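You operate a simulated robot arm through the tools that you are given. There is no shell and no other tool. Be economical: measure what you need, move in short steps, check, and stop when the job is done.

The job below is to be done with a simulated robot arm. You get a single attempt, and the scene is never put back.

## Task
Rinse the black probe, then zero the meter in the green check pot.
Fine: rinse till the crust is gone; turn the blue knob till the meter shows the pot's figure (green 0.5, yellow 1.5); probe back in the grey holder.

Only the result counts: the job must be done as asked and must still hold three seconds after the hand-in. Knocking over, shifting, dropping, spilling or breaking anything else fails it.

## Robot
A 6-joint arm with a two-finger parallel gripper, fixed in place. Base frame: the origin is at the foot of the arm, x ahead of it, y to its left, z up; the work surface is at about z = 86. Lengths are in cm, angles in degrees, forces in N, time in s.
With the tool pointing down near the work surface it reaches from about 26 to 68 cm from the base axis. Its first joint turns from -66.0 to 66.0 degrees. Payload 2.9 kg.
The tool frame sits at the grasp point between the pads (the TCP): z along the fingers, y along the line on which they close. The tips reach 3 cm beyond it. The gripper opens to 11 cm. The fingers are 2 cm wide and 1 cm thick; the gripper's body (4.8 by 11.2 cm) begins 5.5 cm behind the TCP.
Orientation is that of the tool frame in the base frame, as a unit quaternion [x, y, z, w]. With the fingers straight down and closing along the base's y, the tool's x points along the base's -x, its y along +y and its z along -z.

## Interface
- The arm moves only by the tool drive_tool. Its argument "commands" is one flat list of numbers, 6 for each row, row after row: the shift along the tool's x, y, z in m, then the turn, a rotation vector about the tool's x, y, z in degrees. In form: [tx, ty, tz, rx, ry, rz, tx, ty, tz, rx, ry, rz, ...]. A call has 1 to 8 rows; each row shifts and turns the commanded pose from where the row before left it, along the tool's axes as they then stand. "jaw" is the opening, from 0 (shut) to 1 (fully open), set as the call begins (left out, the last holds). A row lasts 0.2 s, in which the tool goes at most 5 cm and 8.6 degrees; a call with a longer step from one row to the next is refused whole, and so is a gripper value outside its range. Where a pose cannot be reached the arm comes as near as it can. A force on the tool above 40 N (or 10 N above the force at the start of the call, whichever is more), or a blocked arm, ends the call early, and 0.2 s more pass. Each finger travels about 10.8 cm/s and halts on what it meets, pressing with about 36 N; the grip force reading is that of the motor and also rises with nothing between the fingers. The clock runs only during rows and for 0.2 s after the last one: add rows that do not move to give the fingers time. It gives the time, the measured TCP pose, the force on the tool (base axes), the opening and the grip force at its end, in the units of the frame above (readings bear some noise), with the torque about the TCP (base axes, N m) and any sound that the robot's microphone picked up.
- Cameras (640 x 400 px; columns grow to the right, rows downward): "scene" is fixed at [7.5, 42.61, 139.81]; the picture's right is [-0.81, -0.59, 0.00], its down [-0.24, 0.33, -0.91] and it looks along [0.54, -0.73, -0.41] (base axes); focal length 267 px, centre (320, 200). "wrist" rides on the gripper at [7.3, 1.7, -10.3] in the tool frame; the picture's right is [-0.23, 0.97, 0.00], its down [-0.76, -0.18, -0.62] and it looks along [-0.61, -0.14, 0.78] (tool axes); focal length 222 px, centre (320, 200). There is no depth. A picture from a camera that has moved, and an enlarged one, comes with that camera's place and axes in the base frame and with its lens.
- get_image(camera): a new picture of that camera. It takes no simulated time.
- inspect(camera, box): a new picture of the part [left, top, right, bottom] of that camera's present view, enlarged. It takes no simulated time.
- hand_in(): hands the job in; it is judged then, once.

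Go step by step. Nothing tells you positions but the pictures and the camera data: compare them with the known pose of the tool, close in by small moves and look again before you grip or let go. The budget is 120 turns and 68 pictures, counting those below and the enlarged ones. Unless the task says otherwise, let go and move clear before handing in, and close with one line.

The tools are called after "Call:" by a JSON object that holds its "name" and its "arguments". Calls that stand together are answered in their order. drive_tool: Moves the arm, as the interface text tells. Its arguments: {"type":"object","properties":{"commands":{"type":"array","items":{"type":"number"}},"jaw":{"type":"number"}},"required":["commands"]} The other tools are called the same way: get_image (camera) takes a picture; inspect (camera, box) takes an enlarged picture of a part of a camera's view; hand_in () hands the job in.

At the start:

```text
time_s: 0.0
tcp_pos: [31.04, -6.38, 131.48]
ee_rot: [0.0, 1.0, -0.001, 0.0]
contact_force: [0.0, -0.2, -1.1]
ft_torque: [0.02, 0.04, 0.0]
grip_width: 11.0
grasp_force: 0.1
```

scene: 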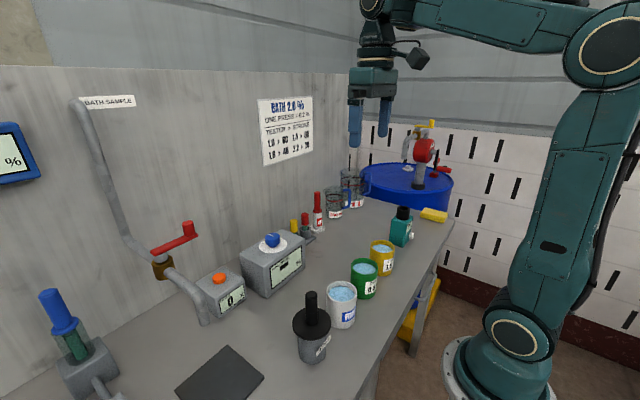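
wrist: 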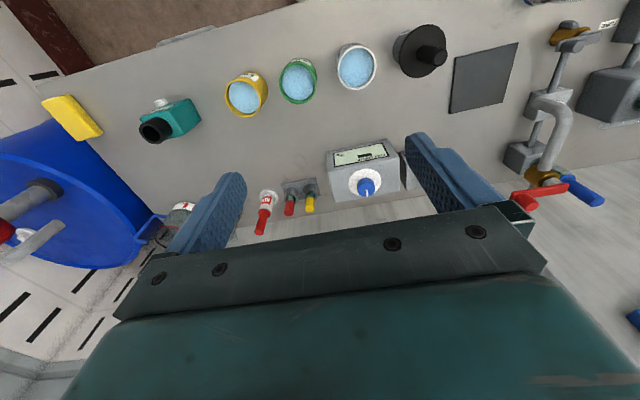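

I see a black-handled probe in a grey holder, then white, green and yellow pots in a row, and a meter box with a blue knob behind them. I'll look closer.

Call:
{"name": "inspect", "arguments": {"camera": "scene", "box": [200, 180, 460, 380]}}

Call:
{"name": "inspect", "arguments": {"camera": "wrist", "box": [220, 20, 540, 220]}}

Call:
{"name": "inspect", "arguments": {"camera": "scene", "box": [240, 80, 340, 180]}}

```text
2.00 times, centred on (330, 280) of scene
camera zoom: at [7.5, 42.61, 139.81], right [-0.81, -0.59, 0.0], down [-0.24, 0.33, -0.91], along [0.54, -0.73, -0.41], focal length 533 px, centre (300, 40)
```

zoom: 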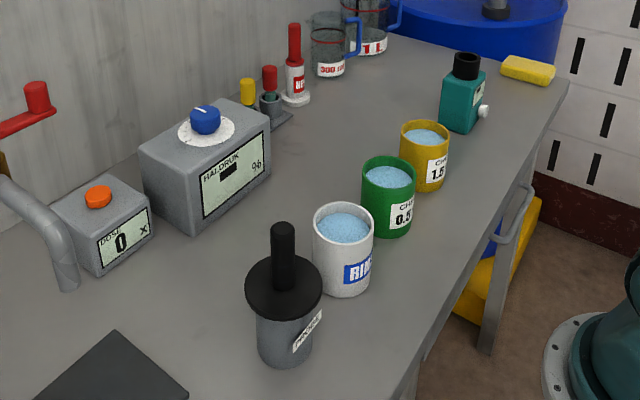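

```text
2.00 times, centred on (380, 120) of wrist
camera zoom: at [23.84, -4.62, 141.92], right [0.23, 0.97, 0.0], down [0.76, -0.18, 0.62], along [0.61, -0.14, -0.78], focal length 444 px, centre (200, 360)
```

zoom: 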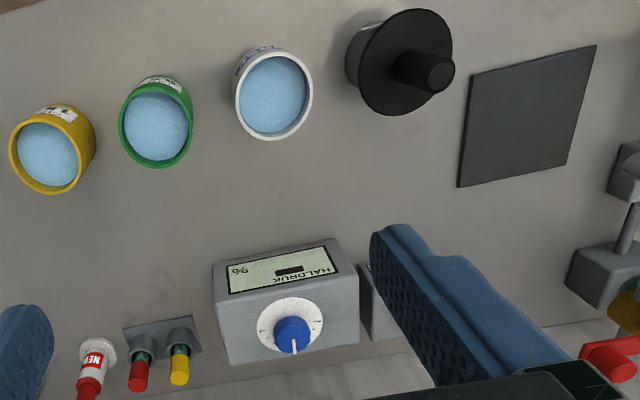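

```text
4.00 times, centred on (290, 130) of scene
camera zoom: at [7.5, 42.61, 139.81], right [-0.81, -0.59, 0.0], down [-0.24, 0.33, -0.91], along [0.54, -0.73, -0.41], focal length 1066 px, centre (440, 480)
```

zoom: 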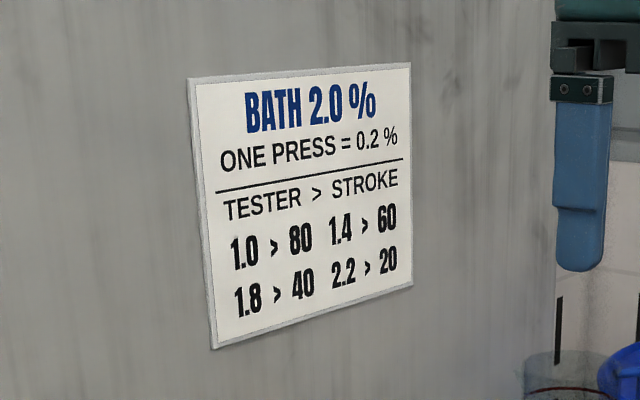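

The probe handle's top is at about (32, 12, 102). The white, green and yellow pots are near x=32 and y=1, -11 and -21, and the knob is near (56, -1, 99). I'll move above the probe.

Call:
{"name": "drive_tool", "arguments": {"commands": [-0.0015, 0.0264, 0.0328, 0, 0, 0, -0.0015, 0.0264, 0.0328, 0, 0, 0, -0.0015, 0.0264, 0.0328, 0, 0, 0, -0.0015, 0.0264, 0.0328, 0, 0, 0, -0.0015, 0.0264, 0.0328, 0, 0, 0, -0.0015, 0.0264, 0.0328, 0, 0, 0, -0.0015, 0.0264, 0.0328, 0, 0, 0], "jaw": 1}}

Call:
{"name": "get_image", "arguments": {"camera": "wrist"}}

Call:
{"name": "get_image", "arguments": {"camera": "scene"}}

```text
time_s: 1.6
tcp_pos: [32.2, 12.03, 108.44]
ee_rot: [0.0, 1.0, 0.0, 0.0]
contact_force: [-0.8, -0.2, -0.3]
ft_torque: [-0.01, 0.01, -0.02]
grip_width: 11.0
grasp_force: 0.0
```

```text
62 pictures are left
camera wrist: at [24.93, 13.84, 118.87], right [0.23, 0.97, 0.0], down [0.76, -0.18, 0.62], along [0.61, -0.14, -0.78], focal length 222 px, centre (320, 200)
```

wrist: 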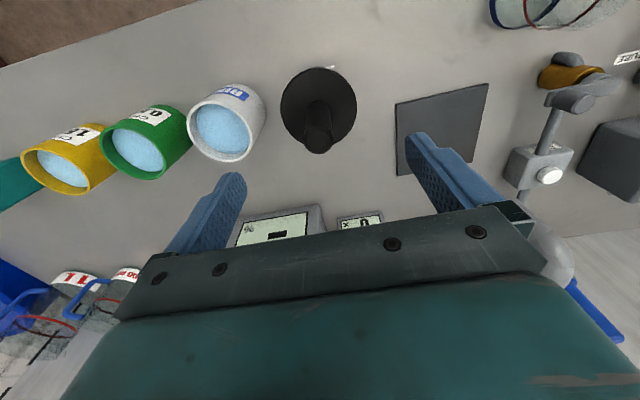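

```text
61 pictures are left
```

scene: 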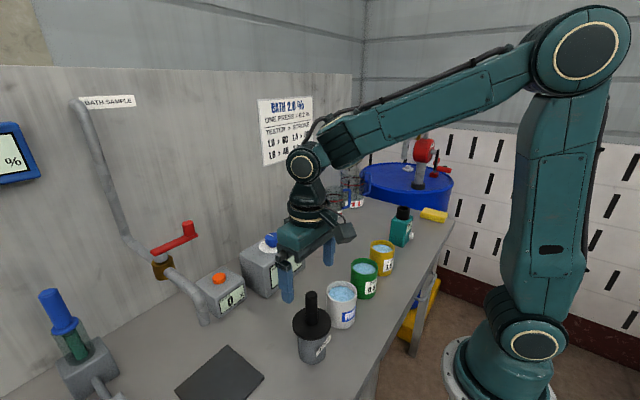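

The handle is well centred under the gripper. I'll descend and grip it.

Call:
{"name": "drive_tool", "arguments": {"commands": [0.001, 0, 0.03, 0, 0, 0, 0, 0, 0.03, 0, 0, 0, 0, 0, 0.027, 0, 0, 0]}}

Call:
{"name": "drive_tool", "arguments": {"commands": [0, 0, 0, 0, 0, 0, 0, 0, 0, 0, 0, 0, 0, 0, 0, 0, 0, 0, 0, 0, 0, 0, 0, 0], "jaw": 0}}

Call:
{"name": "get_image", "arguments": {"camera": "scene"}}

```text
time_s: 2.4
tcp_pos: [32.04, 12.08, 100.02]
ee_rot: [-0.001, 1.0, 0.0, 0.001]
contact_force: [-0.1, 0.0, 0.4]
ft_torque: [-0.02, 0.04, 0.0]
grip_width: 11.0
grasp_force: 0.0
```

```text
time_s: 3.4
tcp_pos: [32.04, 12.06, 100.09]
ee_rot: [0.0, 1.0, -0.001, 0.0]
contact_force: [0.9, 0.0, 0.2]
ft_torque: [0.02, 0.03, -0.01]
grip_width: 2.31
grasp_force: 35.8
```

```text
60 pictures are left
```

scene: 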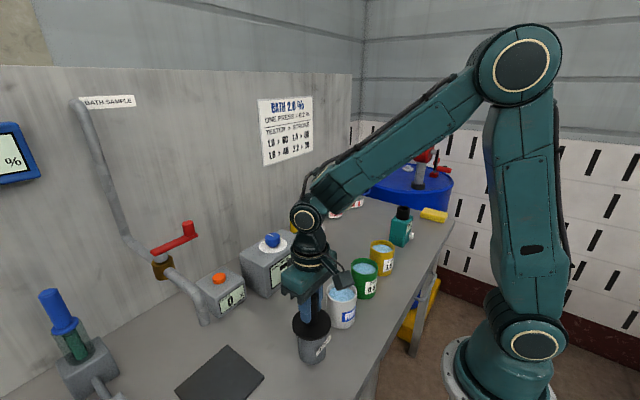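

The handle is gripped at 2.3 cm. I'll lift straight up 16 cm and look.

Call:
{"name": "drive_tool", "arguments": {"commands": [0, 0, -0.02, 0, 0, 0, 0, 0, -0.03, 0, 0, 0, 0, 0, -0.03, 0, 0, 0, 0, 0, -0.03, 0, 0, 0, 0, 0, -0.03, 0, 0, 0]}}

Call:
{"name": "get_image", "arguments": {"camera": "scene"}}

Call:
{"name": "inspect", "arguments": {"camera": "scene", "box": [240, 220, 400, 380]}}

```text
time_s: 4.6
tcp_pos: [31.94, 12.16, 114.03]
ee_rot: [0.0, 1.0, 0.0, -0.001]
contact_force: [1.0, -0.6, -0.8]
ft_torque: [0.0, 0.0, 0.02]
grip_width: 2.27
grasp_force: 36.1
```

```text
59 pictures are left
```

scene: 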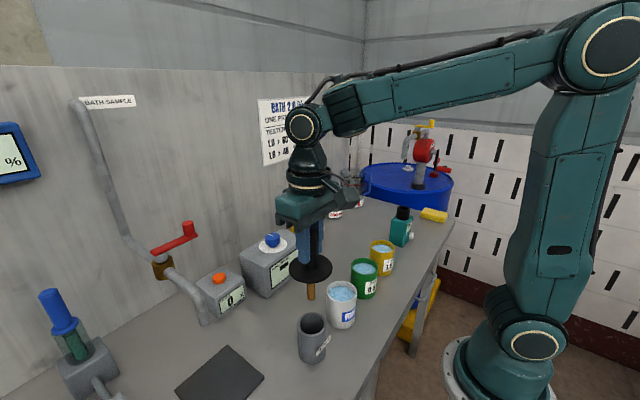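

```text
2.50 times, centred on (320, 300) of scene
camera zoom: at [7.5, 42.61, 139.81], right [-0.81, -0.59, 0.0], down [-0.24, 0.33, -0.91], along [0.54, -0.73, -0.41], focal length 667 px, centre (320, -50)
```

zoom: 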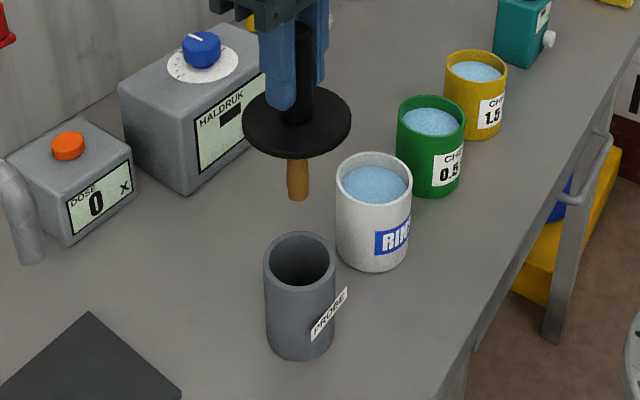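

The stem has brown crust on it, about 6 cm long below the collar. I'll move over the white rinse pot and look.

Call:
{"name": "drive_tool", "arguments": {"commands": [0, -0.028, 0, 0, 0, 0, -0.001, -0.028, 0, 0, 0, 0, -0.001, -0.028, 0, 0, 0, 0, -0.001, -0.028, 0, 0, 0, 0, 0, 0, 0, 0, 0, 0]}}

Call:
{"name": "get_image", "arguments": {"camera": "wrist"}}

Call:
{"name": "inspect", "arguments": {"camera": "scene", "box": [280, 220, 400, 340]}}

```text
time_s: 5.8
tcp_pos: [32.32, 0.9, 113.92]
ee_rot: [0.0, 1.0, 0.0, 0.002]
contact_force: [-0.1, 0.0, -1.6]
ft_torque: [0.05, -0.01, 0.0]
grip_width: 2.3
grasp_force: 35.8
```

```text
57 pictures are left
camera wrist: at [25.02, 2.66, 124.25], right [0.23, 0.97, 0.0], down [0.76, -0.18, 0.62], along [0.61, -0.14, -0.78], focal length 222 px, centre (320, 200)
```

wrist: 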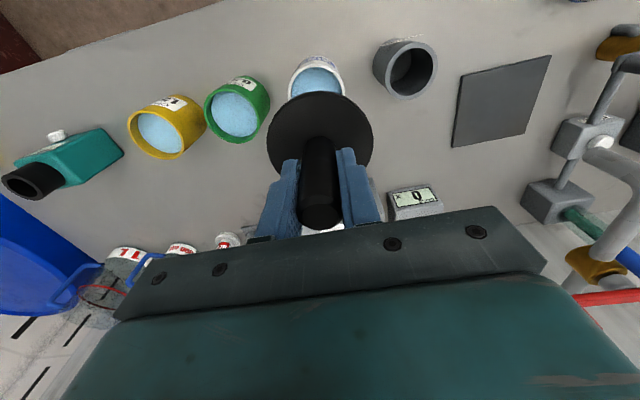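

```text
3.33 times, centred on (340, 280) of scene
camera zoom: at [7.5, 42.61, 139.81], right [-0.81, -0.59, 0.0], down [-0.24, 0.33, -0.91], along [0.54, -0.73, -0.41], focal length 889 px, centre (253, -67)
```

zoom: 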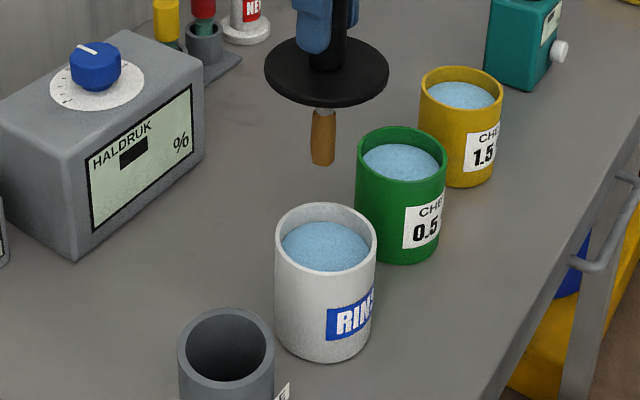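

The white pot's rim is at about (32.1, 0.8, 94.5) and the probe is over it. I'll lower until the stem is under the water, with the collar just above the rim.

Call:
{"name": "drive_tool", "arguments": {"commands": [0.002, -0.001, 0.02, 0, 0, 0, 0, 0, 0.02, 0, 0, 0, 0, 0, 0.02, 0, 0, 0, 0, 0, 0.02, 0, 0, 0, 0, 0, 0.02, 0, 0, 0, 0, 0, 0.015, 0, 0, 0, 0, 0, 0.012, 0, 0, 0]}}

Call:
{"name": "inspect", "arguments": {"camera": "scene", "box": [280, 220, 400, 340]}}

```text
time_s: 7.4
tcp_pos: [32.07, 0.73, 101.2]
ee_rot: [0.001, 1.0, 0.001, 0.001]
contact_force: [0.6, -0.1, -0.7]
ft_torque: [0.01, 0.0, 0.0]
grip_width: 2.3
grasp_force: 35.8
```

```text
3.33 times, centred on (340, 280) of scene
camera zoom: at [7.5, 42.61, 139.81], right [-0.81, -0.59, 0.0], down [-0.24, 0.33, -0.91], along [0.54, -0.73, -0.41], focal length 889 px, centre (253, -67)
```

zoom: 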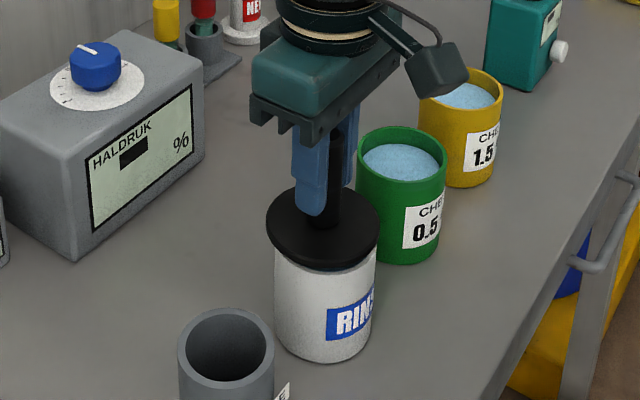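

The stem is dunked with no contact. I'll stir gently, then lift to check the crust.

Call:
{"name": "drive_tool", "arguments": {"commands": [0.006, 0, 0, 0, 0, 0, -0.012, 0, 0, 0, 0, 0, 0.012, 0, 0, 0, 0, 0, -0.012, 0, 0, 0, 0, 0, 0.012, 0, 0, 0, 0, 0, -0.012, 0, 0, 0, 0, 0, 0.012, 0, 0, 0, 0, 0, -0.006, 0, 0, 0, 0, 0]}}

Call:
{"name": "drive_tool", "arguments": {"commands": [0, 0, -0.02, 0, 0, 0, 0, 0, -0.02, 0, 0, 0, 0, 0, -0.02, 0, 0, 0, 0, 0, -0.02, 0, 0, 0, 0, 0, -0.02, 0, 0, 0, 0, 0, 0, 0, 0, 0]}}

Call:
{"name": "inspect", "arguments": {"camera": "scene", "box": [280, 220, 400, 340]}}

```text
time_s: 9.2
tcp_pos: [32.05, 0.79, 101.23]
ee_rot: [0.001, 1.0, 0.0, 0.0]
contact_force: [0.9, 0.2, -0.2]
ft_torque: [0.0, 0.03, 0.0]
grip_width: 2.3
grasp_force: 36.0
```

```text
time_s: 10.6
tcp_pos: [32.15, 0.78, 111.2]
ee_rot: [0.001, 1.0, -0.001, 0.0]
contact_force: [-0.4, -0.1, -1.2]
ft_torque: [-0.01, -0.02, 0.01]
grip_width: 2.3
grasp_force: 35.9
```

```text
3.33 times, centred on (340, 280) of scene
camera zoom: at [7.5, 42.61, 139.81], right [-0.81, -0.59, 0.0], down [-0.24, 0.33, -0.91], along [0.54, -0.73, -0.41], focal length 889 px, centre (253, -67)
```

zoom: 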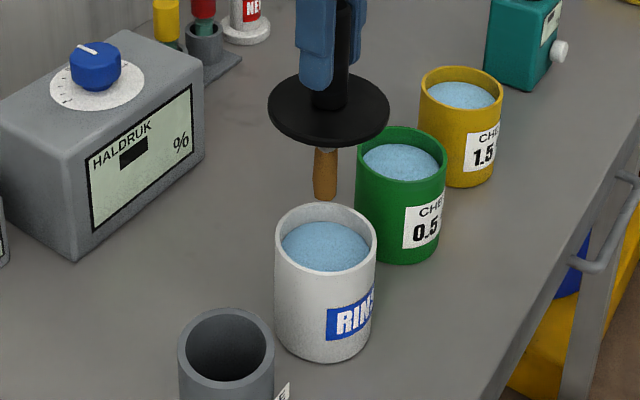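

The crust is still there. I'll dip again, with longer and more vigorous strokes up and down.

Call:
{"name": "drive_tool", "arguments": {"commands": [0, 0, 0.025, 0, 0, 0, 0, 0, 0.025, 0, 0, 0, 0, 0, 0.025, 0, 0, 0, 0, 0, 0.025, 0, 0, 0, 0, 0, -0.03, 0, 0, 0, 0, 0, 0.03, 0, 0, 0, 0, 0, -0.03, 0, 0, 0, 0, 0, 0.03, 0, 0, 0]}}

Call:
{"name": "drive_tool", "arguments": {"commands": [0, 0, -0.03, 0, 0, 0, 0, 0, 0.03, 0, 0, 0, 0, 0, -0.03, 0, 0, 0, 0, 0, 0.03, 0, 0, 0, 0, 0, -0.03, 0, 0, 0, 0, 0, 0.03, 0, 0, 0, 0, 0, -0.03, 0, 0, 0, 0, 0, 0.03, 0, 0, 0]}}

Call:
{"name": "drive_tool", "arguments": {"commands": [0, 0, -0.025, 0, 0, 0, 0, 0, -0.025, 0, 0, 0, 0, 0, -0.025, 0, 0, 0, 0, 0, -0.025, 0, 0, 0, 0, 0, 0, 0, 0, 0]}}

Call:
{"name": "inspect", "arguments": {"camera": "scene", "box": [280, 220, 400, 340]}}

```text
time_s: 12.4
tcp_pos: [32.28, 0.71, 101.36]
ee_rot: [0.0, 1.0, 0.0, 0.0]
contact_force: [-0.3, 0.8, -1.3]
ft_torque: [0.03, 0.0, -0.01]
grip_width: 2.29
grasp_force: 35.8
```

```text
time_s: 14.2
tcp_pos: [32.09, 0.72, 101.25]
ee_rot: [0.0, 1.0, 0.0, 0.0]
contact_force: [0.4, 0.4, -1.1]
ft_torque: [0.06, -0.05, 0.03]
grip_width: 2.25
grasp_force: 35.8
```

```text
time_s: 15.4
tcp_pos: [32.34, 0.75, 111.4]
ee_rot: [0.0, 1.0, -0.001, 0.0]
contact_force: [-0.4, -0.9, -0.9]
ft_torque: [0.04, -0.01, -0.03]
grip_width: 2.27
grasp_force: 36.5
```

```text
3.33 times, centred on (340, 280) of scene
camera zoom: at [7.5, 42.61, 139.81], right [-0.81, -0.59, 0.0], down [-0.24, 0.33, -0.91], along [0.54, -0.73, -0.41], focal length 889 px, centre (253, -67)
```

zoom: 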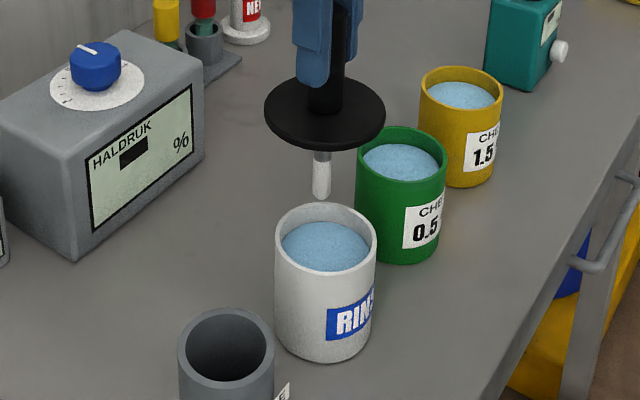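

The crust is gone, leaving a clean white stem. Next I'll move over the green pot, near (32.1, -10.4).

Call:
{"name": "drive_tool", "arguments": {"commands": [0, 0, -0.02, 0, 0, 0, 0, -0.0278, 0, 0, 0, 0, 0, -0.0278, 0, 0, 0, 0, 0, -0.0278, 0, 0, 0, 0, 0, -0.0278, 0, 0, 0, 0, 0, 0, 0, 0, 0, 0]}}

Call:
{"name": "get_image", "arguments": {"camera": "wrist"}}

Call:
{"name": "inspect", "arguments": {"camera": "scene", "box": [300, 190, 440, 330]}}

```text
time_s: 16.8
tcp_pos: [32.01, -10.37, 113.17]
ee_rot: [0.0, 1.0, 0.001, 0.0]
contact_force: [0.1, 0.0, 0.3]
ft_torque: [0.02, -0.03, -0.02]
grip_width: 2.26
grasp_force: 35.9
```

```text
52 pictures are left
camera wrist: at [24.82, -8.67, 123.48], right [0.23, 0.97, 0.0], down [0.76, -0.18, 0.62], along [0.61, -0.14, -0.78], focal length 222 px, centre (320, 200)
```

wrist: 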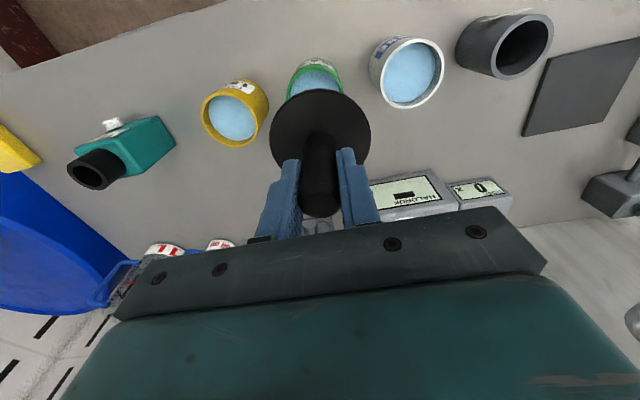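

```text
2.86 times, centred on (370, 260) of scene
camera zoom: at [7.5, 42.61, 139.81], right [-0.81, -0.59, 0.0], down [-0.24, 0.33, -0.91], along [0.54, -0.73, -0.41], focal length 762 px, centre (177, 29)
```

zoom: 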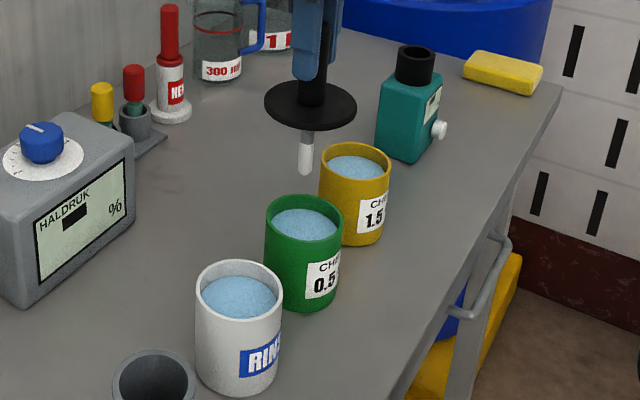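

Alignment looks the same as it did over the white pot. I'll lower the probe.

Call:
{"name": "drive_tool", "arguments": {"commands": [0, 0, 0.02, 0, 0, 0, 0, 0, 0.02, 0, 0, 0, 0, 0, 0.02, 0, 0, 0, 0, 0, 0.02, 0, 0, 0, 0, 0, 0.02, 0, 0, 0, 0, 0, 0.015, 0, 0, 0, 0, 0, 0.005, 0, 0, 0]}}

Call:
{"name": "inspect", "arguments": {"camera": "scene", "box": [240, 190, 400, 310]}}

```text
time_s: 18.4
tcp_pos: [32.17, -10.31, 101.21]
ee_rot: [0.0, 1.0, 0.0, 0.002]
contact_force: [-2.7, 1.6, 11.1]
ft_torque: [-0.28, 0.47, 0.0]
grip_width: 2.29
grasp_force: 35.7
```

```text
3.33 times, centred on (320, 250) of scene
camera zoom: at [7.48, 42.62, 139.81], right [-0.81, -0.59, 0.0], down [-0.24, 0.33, -0.91], along [0.54, -0.73, -0.41], focal length 889 px, centre (320, 33)
```

zoom: 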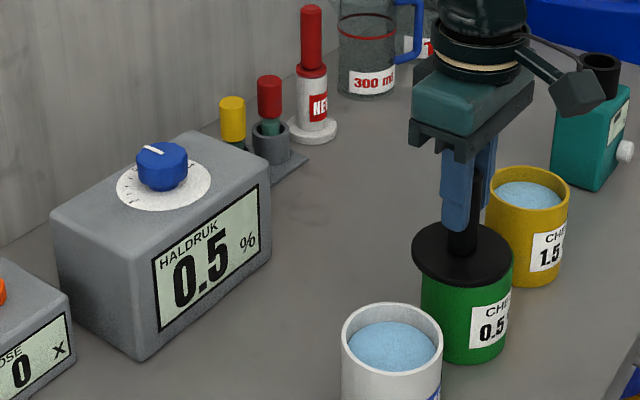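

The meter already shows 0.5 and the collar is touching the green rim. I'll ease up a little, wait, and see whether the reading settles.

Call:
{"name": "drive_tool", "arguments": {"commands": [0, 0, -0.002, 0, 0, 0, 0, 0, 0, 0, 0, 0, 0, 0, 0, 0, 0, 0, 0, 0, 0, 0, 0, 0, 0, 0, 0, 0, 0, 0, 0, 0, 0, 0, 0, 0, 0, 0, 0, 0, 0, 0, 0, 0, 0, 0, 0, 0]}}

Call:
{"name": "inspect", "arguments": {"camera": "scene", "box": [240, 190, 400, 310]}}

```text
time_s: 20.2
tcp_pos: [32.28, -10.32, 101.39]
ee_rot: [0.001, 1.0, 0.0, 0.0]
contact_force: [0.3, 0.9, -0.7]
ft_torque: [0.04, -0.03, -0.03]
grip_width: 2.28
grasp_force: 36.4
```

```text
3.33 times, centred on (320, 250) of scene
camera zoom: at [7.5, 42.61, 139.81], right [-0.81, -0.59, 0.0], down [-0.24, 0.33, -0.91], along [0.54, -0.73, -0.41], focal length 889 px, centre (320, 33)
```

zoom: 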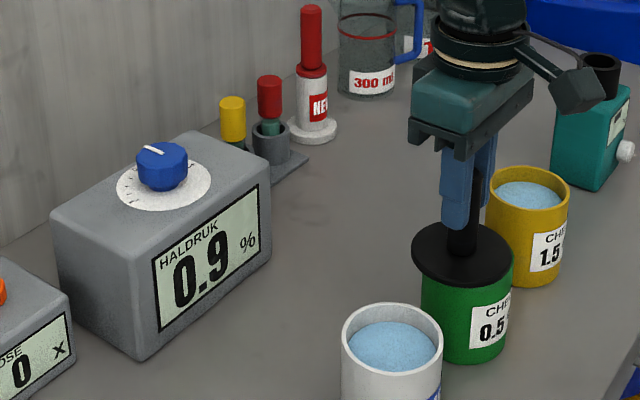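

The reading drifts up as it settles, now 0.9, so the knob does need turning. I'll set the probe down on the rim, release it and back off upward.

Call:
{"name": "drive_tool", "arguments": {"commands": [0, 0, 0.0015, 0, 0, 0, 0, 0, 0, 0, 0, 0]}}

Call:
{"name": "drive_tool", "arguments": {"commands": [0, 0, 0, 0, 0, 0, 0, 0, 0, 0, 0, 0, 0, 0, 0, 0, 0, 0], "jaw": 0.6}}

Call:
{"name": "inspect", "arguments": {"camera": "scene", "box": [240, 190, 400, 310]}}

```text
time_s: 20.8
tcp_pos: [32.37, -10.28, 101.47]
ee_rot: [0.0, 1.0, 0.0, 0.002]
contact_force: [-2.7, -0.5, 14.3]
ft_torque: [-0.44, 0.33, -0.04]
grip_width: 2.27
grasp_force: 35.6
```

```text
time_s: 21.6
tcp_pos: [32.33, -10.28, 101.29]
ee_rot: [0.0, 1.0, 0.001, 0.0]
contact_force: [0.2, 0.5, 0.7]
ft_torque: [-0.04, 0.04, -0.01]
grip_width: 6.6
grasp_force: 0.0
```

```text
3.33 times, centred on (320, 250) of scene
camera zoom: at [7.5, 42.61, 139.81], right [-0.81, -0.59, 0.0], down [-0.24, 0.33, -0.91], along [0.54, -0.73, -0.41], focal length 889 px, centre (320, 33)
```

zoom: 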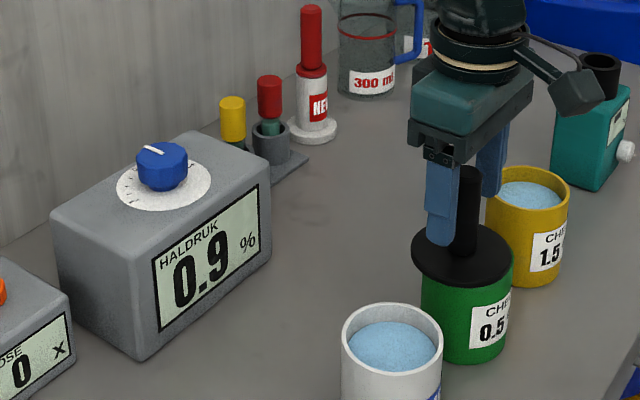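

The probe rests stably and the meter still reads 0.9. I'll lift clear and go above the knob.

Call:
{"name": "drive_tool", "arguments": {"commands": [0, 0, -0.03, 0, 0, 0, 0, 0, -0.04, 0, 0, 0, 0, 0, -0.04, 0, 0, 0]}}

Call:
{"name": "drive_tool", "arguments": {"commands": [-0.04, 0.0158, 0, 0, 0, 0, -0.04, 0.0158, 0, 0, 0, 0, -0.04, 0.0158, 0, 0, 0, 0, -0.04, 0.0158, 0, 0, 0, 0, -0.04, 0.0158, 0, 0, 0, 0, -0.04, 0.0158, 0, 0, 0, 0, 0, 0, 0, 0, 0, 0]}}

Call:
{"name": "get_image", "arguments": {"camera": "wrist"}}

Call:
{"name": "get_image", "arguments": {"camera": "scene"}}

```text
time_s: 22.4
tcp_pos: [32.06, -10.34, 112.36]
ee_rot: [0.0, 1.0, 0.0, -0.001]
contact_force: [-0.1, -0.8, 0.1]
ft_torque: [0.01, -0.01, -0.01]
grip_width: 6.62
grasp_force: 0.0
```

```text
time_s: 24.0
tcp_pos: [56.52, -0.8, 112.34]
ee_rot: [0.0, 1.0, 0.0, 0.0]
contact_force: [-0.2, 0.4, 0.5]
ft_torque: [-0.05, -0.01, -0.02]
grip_width: 6.59
grasp_force: 0.1
```

```text
47 pictures are left
camera wrist: at [49.17, 0.92, 122.69], right [0.23, 0.97, 0.0], down [0.76, -0.18, 0.62], along [0.61, -0.14, -0.78], focal length 222 px, centre (320, 200)
```

wrist: 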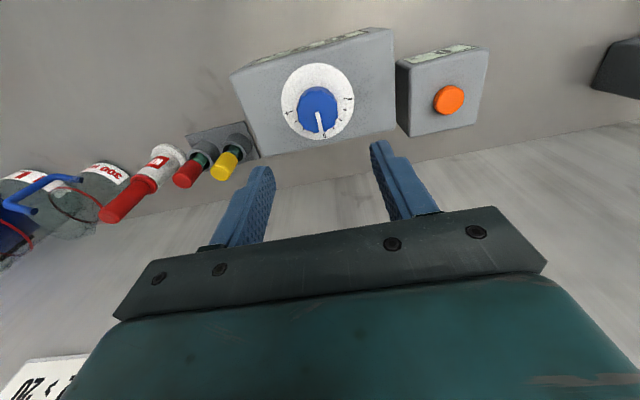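

```text
46 pictures are left
```

scene: 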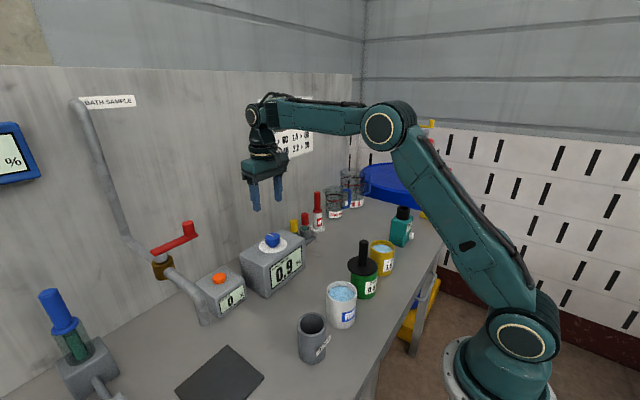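

The knob is at about (56.2, -0.8), with its top at z ≈ 99.5 and the box top at about 96.5. I'll descend to straddle it.

Call:
{"name": "drive_tool", "arguments": {"commands": [0.003, 0, 0.03, 0, 0, 0, 0, 0, 0.03, 0, 0, 0, 0, 0, 0.03, 0, 0, 0, 0, 0, 0.02, 0, 0, 0, 0, 0, 0.005, 0, 0, 0]}}

Call:
{"name": "get_image", "arguments": {"camera": "wrist"}}

Call:
{"name": "inspect", "arguments": {"camera": "scene", "box": [210, 180, 350, 310]}}

```text
time_s: 25.2
tcp_pos: [55.75, -0.85, 100.71]
ee_rot: [0.0, 1.0, 0.0, 0.001]
contact_force: [0.2, -0.2, 0.4]
ft_torque: [-0.01, 0.0, 0.0]
grip_width: 6.6
grasp_force: 0.1
```

```text
45 pictures are left
camera wrist: at [48.65, 0.93, 111.04], right [0.23, 0.97, 0.0], down [0.76, -0.18, 0.62], along [0.61, -0.14, -0.78], focal length 222 px, centre (320, 200)
```

wrist: 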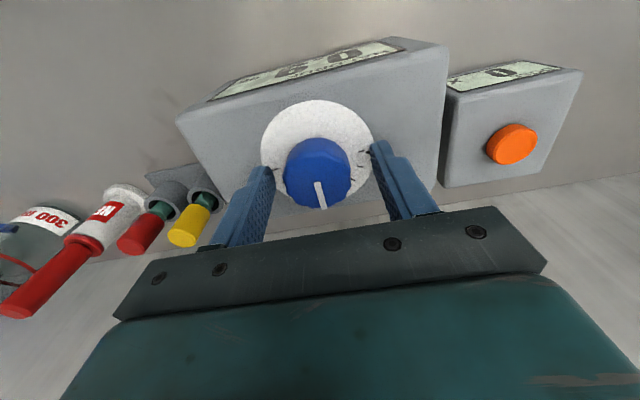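

```text
3.08 times, centred on (280, 245) of scene
camera zoom: at [7.5, 42.61, 139.81], right [-0.81, -0.59, 0.0], down [-0.24, 0.33, -0.91], along [0.54, -0.73, -0.41], focal length 820 px, centre (443, 62)
```

zoom: 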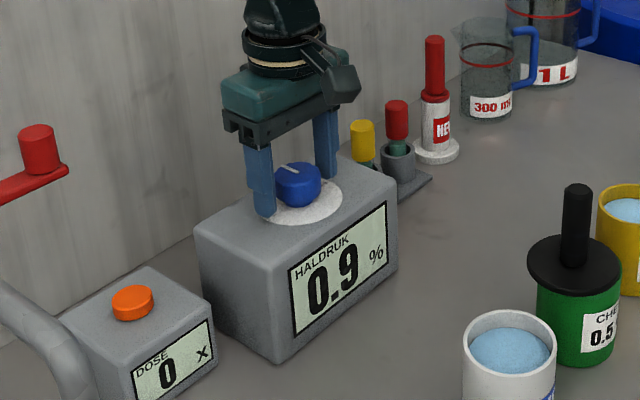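

The knob sits centred between the fingers. I'll grip it and try a small turn.

Call:
{"name": "drive_tool", "arguments": {"commands": [0, 0, 0, 0, 0, 0, 0, 0, 0, 0, 0, 0, 0, 0, 0, 0, 0, 0], "jaw": 0}}

Call:
{"name": "drive_tool", "arguments": {"commands": [0, 0, 0, 0, 0, 6, 0, 0, 0, 0, 0, 6, 0, 0, 0, 0, 0, 0, 0, 0, 0, 0, 0, 0, 0, 0, 0, 0, 0, 0]}}

Call:
{"name": "inspect", "arguments": {"camera": "scene", "box": [210, 180, 350, 310]}}

```text
time_s: 26.0
tcp_pos: [55.85, -1.14, 100.66]
ee_rot: [0.001, 1.0, 0.0, 0.0]
contact_force: [0.2, -17.8, -5.6]
ft_torque: [0.01, -0.49, -0.02]
grip_width: 4.16
grasp_force: 44.8
```

```text
time_s: 27.2
tcp_pos: [55.85, -0.99, 100.74]
ee_rot: [0.106, 0.994, -0.001, 0.0]
contact_force: [8.1, -22.7, -11.2]
ft_torque: [-1.04, -0.17, -0.02]
grip_width: 4.17
grasp_force: 45.2
```

```text
3.08 times, centred on (280, 245) of scene
camera zoom: at [7.54, 42.55, 139.83], right [-0.81, -0.59, 0.0], down [-0.24, 0.33, -0.91], along [0.54, -0.73, -0.41], focal length 820 px, centre (443, 62)
```

zoom: 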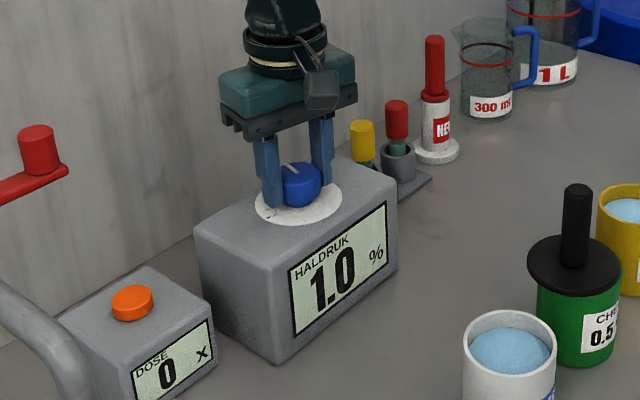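

Clockwise raises it to 1.0, so I need counter-clockwise. I'll ease off the side load and turn back in steps.

Call:
{"name": "drive_tool", "arguments": {"commands": [0, -0.0025, 0, 0, 0, -6, 0, 0, 0, 0, 0, -6, 0, 0, 0, 0, 0, -6, 0, 0, 0, 0, 0, -6, 0, 0, 0, 0, 0, -6, 0, 0, 0, 0, 0, 0, 0, 0, 0, 0, 0, 0]}}

Call:
{"name": "inspect", "arguments": {"camera": "scene", "box": [210, 180, 350, 310]}}

```text
time_s: 28.8
tcp_pos: [56.0, -1.05, 100.71]
ee_rot: [-0.157, 0.988, -0.001, 0.0]
contact_force: [15.7, -3.7, -22.9]
ft_torque: [-0.74, -0.28, -0.02]
grip_width: 4.17
grasp_force: 45.2
```

```text
3.08 times, centred on (280, 245) of scene
camera zoom: at [7.59, 42.6, 139.81], right [-0.81, -0.59, 0.0], down [-0.25, 0.33, -0.91], along [0.54, -0.73, -0.41], focal length 820 px, centre (443, 62)
```

zoom: 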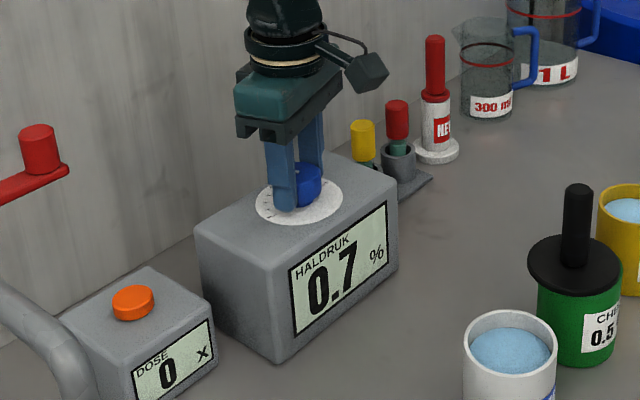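

It reads 0.7, at roughly 0.1 per 10°. I'll relieve the side load slightly and turn about 18° more.

Call:
{"name": "drive_tool", "arguments": {"commands": [-0.0015, -0.0005, 0.002, 0, 0, 0, 0, 0, 0, 0, 0, -6, 0, 0, 0, 0, 0, -6, 0, 0, 0, 0, 0, -6, 0, 0, 0, 0, 0, 0, 0, 0, 0, 0, 0, 0, 0, 0, 0, 0, 0, 0]}}

Call:
{"name": "inspect", "arguments": {"camera": "scene", "box": [210, 180, 350, 310]}}

```text
time_s: 30.4
tcp_pos: [55.94, -1.04, 100.67]
ee_rot: [-0.31, 0.951, 0.0, 0.0]
contact_force: [-14.2, 5.9, 9.8]
ft_torque: [-0.51, 0.75, -0.04]
grip_width: 4.14
grasp_force: 45.0
```

```text
3.08 times, centred on (280, 245) of scene
camera zoom: at [7.44, 42.63, 139.81], right [-0.81, -0.59, 0.0], down [-0.24, 0.33, -0.91], along [0.54, -0.73, -0.41], focal length 820 px, centre (443, 62)
```

zoom: 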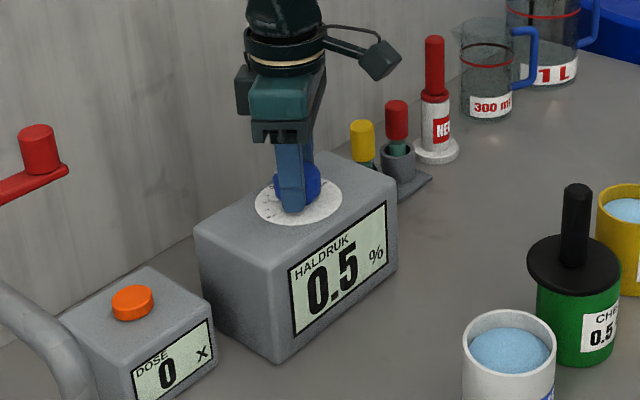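

It reads 0.5. I'll turn about 2° more to sit mid-range, relieve the load and let it settle.

Call:
{"name": "drive_tool", "arguments": {"commands": [0.0005, 0.0005, -0.001, 0, 0, -2, 0, 0, 0, 0, 0, 0, 0, 0, 0, 0, 0, 0, 0, 0, 0, 0, 0, 0, 0, 0, 0, 0, 0, 0, 0, 0, 0, 0, 0, 0, 0, 0, 0, 0, 0, 0, 0, 0, 0, 0, 0, 0]}}

Call:
{"name": "drive_tool", "arguments": {"commands": [0, 0, 0, 0, 0, 0, 0, 0, 0, 0, 0, 0, 0, 0, 0, 0, 0, 0, 0, 0, 0, 0, 0, 0], "jaw": 0.65}}

Call:
{"name": "inspect", "arguments": {"camera": "scene", "box": [210, 180, 350, 310]}}

```text
time_s: 32.2
tcp_pos: [56.01, -1.1, 100.76]
ee_rot: [-0.326, 0.945, 0.0, 0.001]
contact_force: [4.2, 3.0, 0.9]
ft_torque: [0.74, -0.24, 0.02]
grip_width: 4.16
grasp_force: 44.9
```

```text
time_s: 33.2
tcp_pos: [55.91, -1.05, 100.62]
ee_rot: [-0.325, 0.946, 0.0, 0.001]
contact_force: [-0.1, 0.2, 0.0]
ft_torque: [0.02, 0.02, 0.0]
grip_width: 7.15
grasp_force: 0.0
```

```text
3.08 times, centred on (280, 245) of scene
camera zoom: at [7.5, 42.61, 139.81], right [-0.81, -0.59, 0.0], down [-0.24, 0.33, -0.91], along [0.54, -0.73, -0.41], focal length 820 px, centre (443, 62)
```

zoom: 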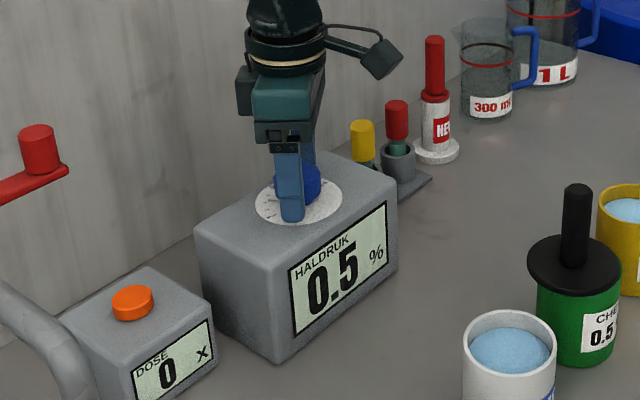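

The knob is released and the meter holds 0.5. I'll lift off, turn the tool back and check the reading.

Call:
{"name": "drive_tool", "arguments": {"commands": [0, 0, -0.03, 0, 0, 0, 0, 0, -0.04, 0, 0, 0, 0, 0, -0.04, 0, 0, 7.6, 0, 0, 0, 0, 0, 7.6, 0, 0, 0, 0, 0, 7.6, 0, 0, 0, 0, 0, 7.6, 0, 0, 0, 0, 0, 7.6, 0, 0, 0, 0, 0, 0]}}

Call:
{"name": "get_image", "arguments": {"camera": "scene"}}

Call:
{"name": "inspect", "arguments": {"camera": "scene", "box": [220, 200, 420, 325]}}

```text
time_s: 35.0
tcp_pos: [55.85, -1.07, 111.76]
ee_rot: [0.001, 1.0, 0.0, 0.0]
contact_force: [1.6, 0.2, -0.6]
ft_torque: [-0.01, 0.0, -0.02]
grip_width: 7.15
grasp_force: 0.0
```

```text
39 pictures are left
```

scene: 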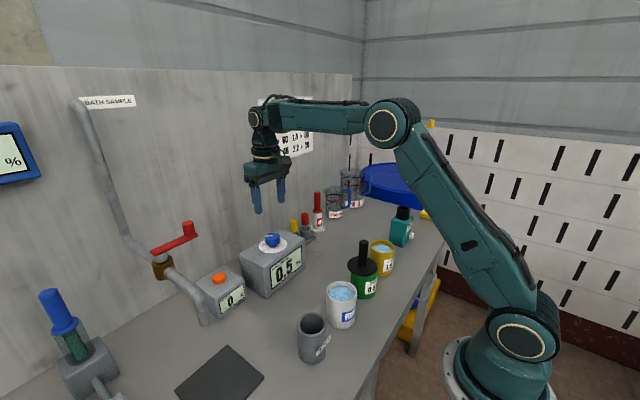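

```text
3.20 times, centred on (320, 262) of scene
camera zoom: at [7.5, 42.61, 139.81], right [-0.81, -0.59, 0.0], down [-0.24, 0.33, -0.91], along [0.54, -0.73, -0.41], focal length 853 px, centre (320, 0)
```

zoom: 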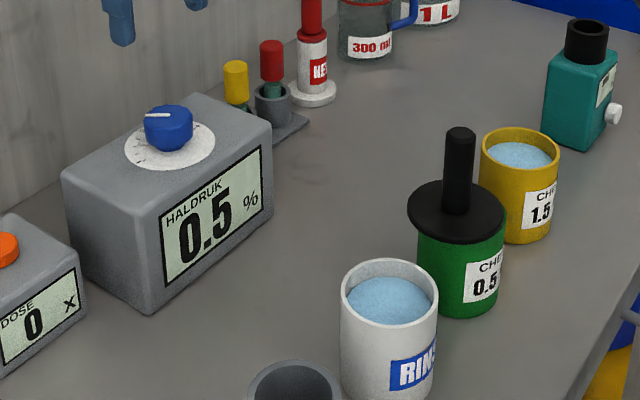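

The meter still shows 0.5 and everything is in place. I'll return to the probe in the green pot.

Call:
{"name": "drive_tool", "arguments": {"commands": [0.0394, -0.0154, 0, 0, 0, 0, 0.0394, -0.0154, 0, 0, 0, 0, 0.0394, -0.0154, 0, 0, 0, 0, 0.0394, -0.0154, 0, 0, 0, 0, 0.0394, -0.0154, 0, 0, 0, 0, 0.0394, -0.0154, 0, 0, 0, 0, 0, 0, 0, 0, 0, 0]}}

Call:
{"name": "get_image", "arguments": {"camera": "wrist"}}

```text
time_s: 36.6
tcp_pos: [32.29, -10.3, 111.75]
ee_rot: [0.0, 1.0, -0.001, 0.001]
contact_force: [0.4, 0.9, -0.4]
ft_torque: [-0.03, 0.02, -0.02]
grip_width: 7.17
grasp_force: 0.1
```

```text
37 pictures are left
camera wrist: at [25.06, -8.58, 122.11], right [0.23, 0.97, 0.0], down [0.76, -0.18, 0.62], along [0.61, -0.14, -0.78], focal length 222 px, centre (320, 200)
```

wrist: 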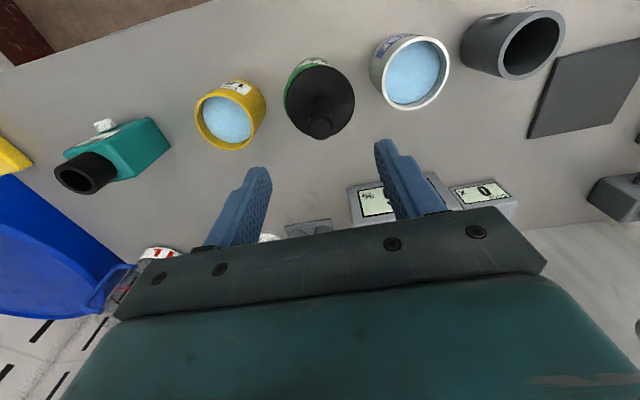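

Still aligned. I'll descend and grip the handle at the same height as before.

Call:
{"name": "drive_tool", "arguments": {"commands": [0, 0, 0.03, 0, 0, 0, 0, 0, 0.03, 0, 0, 0, 0, 0, 0.03, 0, 0, 0, 0, 0, 0.013, 0, 0, 0, 0, 0, 0, 0, 0, 0]}}

Call:
{"name": "drive_tool", "arguments": {"commands": [0, 0, 0, 0, 0, 0, 0, 0, 0, 0, 0, 0, 0, 0, 0, 0, 0, 0], "jaw": 0}}

Call:
{"name": "drive_tool", "arguments": {"commands": [0, 0, -0.02, 0, 0, 0, 0, 0, -0.03, 0, 0, 0, 0, 0, -0.03, 0, 0, 0, 0, 0, -0.03, 0, 0, 0, 0, 0, -0.02, 0, 0, 0, 0, 0, 0, 0, 0, 0]}}

Call:
{"name": "get_image", "arguments": {"camera": "scene"}}

```text
time_s: 37.8
tcp_pos: [32.29, -10.12, 101.4]
ee_rot: [0.0, 1.0, 0.0, 0.001]
contact_force: [-0.1, -0.2, 0.2]
ft_torque: [-0.02, 0.03, 0.01]
grip_width: 7.16
grasp_force: 0.0
```

```text
time_s: 38.6
tcp_pos: [32.39, -10.28, 101.51]
ee_rot: [0.0, 1.0, 0.0, 0.001]
contact_force: [0.5, 0.2, 0.8]
ft_torque: [0.07, 0.03, -0.04]
grip_width: 2.27
grasp_force: 35.9
```

```text
time_s: 40.0
tcp_pos: [32.15, -10.35, 114.32]
ee_rot: [0.0, 1.0, 0.0, 0.001]
contact_force: [0.5, 0.2, -1.3]
ft_torque: [-0.05, -0.02, 0.0]
grip_width: 2.26
grasp_force: 35.9
```

```text
36 pictures are left
```

scene: 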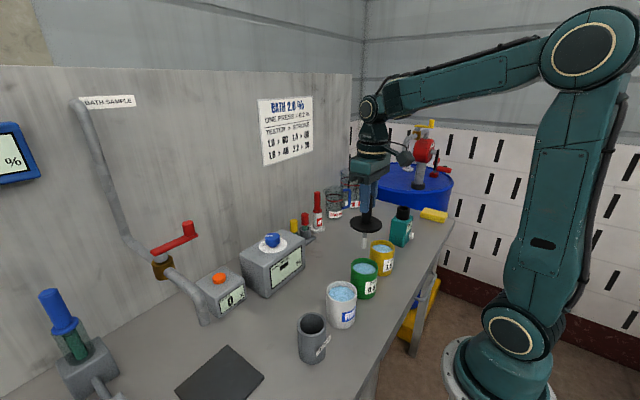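

The probe is up and the pots are undisturbed. I'll move over the holder at (32.0, 12.1).

Call:
{"name": "drive_tool", "arguments": {"commands": [0, 0.0373, 0, 0, 0, 0, 0, 0.0373, 0, 0, 0, 0, 0, 0.0373, 0, 0, 0, 0, 0, 0.0373, 0, 0, 0, 0, 0, 0.0373, 0, 0, 0, 0, 0.001, 0.0373, 0, 0, 0, 0, 0, 0, 0, 0, 0, 0]}}

Call:
{"name": "drive_tool", "arguments": {"commands": [0, 0, 0.03, 0, 0, 0, 0, 0, 0.03, 0, 0, 0, 0, 0, 0.03, 0, 0, 0, 0, 0, 0.02, 0, 0, 0, 0, 0, 0.02, 0, 0, 0, 0, 0, 0.01, 0, 0, 0, 0, 0, 0, 0, 0, 0]}}

Call:
{"name": "inspect", "arguments": {"camera": "scene", "box": [220, 220, 400, 380]}}

```text
time_s: 41.6
tcp_pos: [31.95, 12.31, 114.39]
ee_rot: [-0.001, 1.0, 0.0, -0.001]
contact_force: [0.5, -0.7, -0.8]
ft_torque: [-0.02, 0.01, 0.02]
grip_width: 2.27
grasp_force: 36.1
```

```text
time_s: 43.2
tcp_pos: [32.22, 12.1, 100.43]
ee_rot: [0.0, 1.0, 0.001, 0.004]
contact_force: [1.3, 3.8, 35.6]
ft_torque: [-0.69, -0.19, -0.01]
grip_width: 2.27
grasp_force: 36.0
```

```text
2.50 times, centred on (310, 300) of scene
camera zoom: at [7.47, 42.61, 139.81], right [-0.81, -0.59, 0.0], down [-0.24, 0.33, -0.91], along [0.54, -0.73, -0.41], focal length 667 px, centre (345, -50)
```

zoom: 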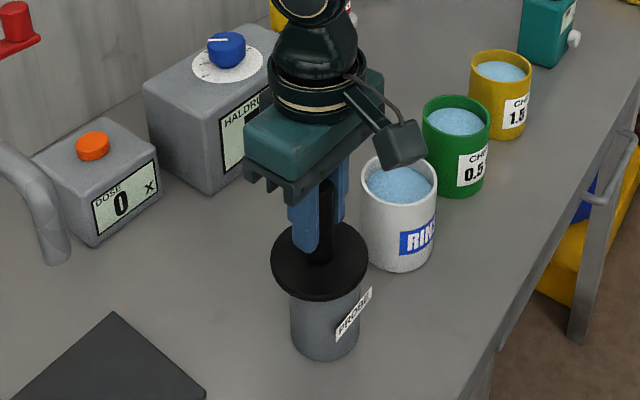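

The collar is seated on the holder, pressing a bit hard. I'll ease up slightly, then release and rise.

Call:
{"name": "drive_tool", "arguments": {"commands": [0, 0, -0.0025, 0, 0, 0, 0, 0, 0, 0, 0, 0]}}

Call:
{"name": "drive_tool", "arguments": {"commands": [0, 0, 0, 0, 0, 0, 0, 0, 0, 0, 0, 0, 0, 0, 0, 0, 0, 0], "jaw": 0.6}}

Call:
{"name": "drive_tool", "arguments": {"commands": [0, 0, -0.02, 0, 0, 0, 0, 0, -0.04, 0, 0, 0, 0, 0, -0.04, 0, 0, 0, 0, 0, -0.04, 0, 0, 0, 0, 0, 0, 0, 0, 0]}}

Call:
{"name": "inspect", "arguments": {"camera": "scene", "box": [200, 180, 440, 380]}}

```text
time_s: 43.8
tcp_pos: [32.04, 12.05, 100.54]
ee_rot: [0.0, 1.0, -0.001, -0.002]
contact_force: [2.7, 0.9, 5.7]
ft_torque: [0.14, -0.28, -0.05]
grip_width: 2.26
grasp_force: 36.3
```

```text
time_s: 44.6
tcp_pos: [32.13, 12.06, 100.76]
ee_rot: [0.0, 1.0, 0.0, 0.0]
contact_force: [0.4, 0.6, -0.7]
ft_torque: [0.02, -0.01, 0.0]
grip_width: 6.58
grasp_force: 0.0
```

```text
time_s: 45.8
tcp_pos: [32.18, 11.84, 114.73]
ee_rot: [0.0, 1.0, 0.0, 0.001]
contact_force: [-0.7, -0.2, -0.2]
ft_torque: [-0.01, 0.01, -0.01]
grip_width: 6.61
grasp_force: 0.0
```

```text
2.00 times, centred on (320, 280) of scene
camera zoom: at [7.5, 42.61, 139.81], right [-0.81, -0.59, 0.0], down [-0.24, 0.33, -0.91], along [0.54, -0.73, -0.41], focal length 533 px, centre (320, 40)
```

zoom: 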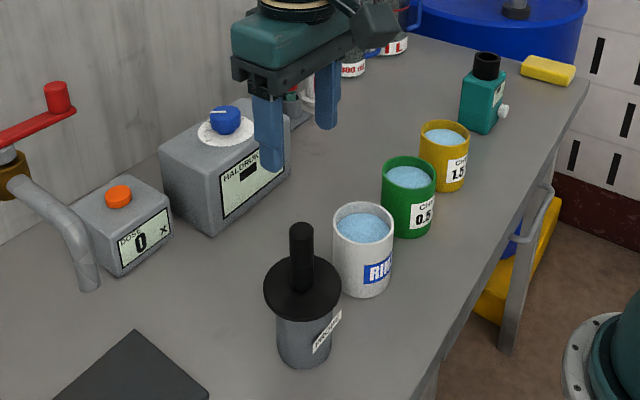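

The probe stands upright in its grey holder, nothing else has moved, and the arm is clear. I'm handing in.

Call:
{"name": "hand_in", "arguments": {}}

```text
The job is handed in.
```

The probe is rinsed clean of crust, the meter was set to 0.5 in the green pot and held there after I let go of the knob, and the probe is back in its grey holder.
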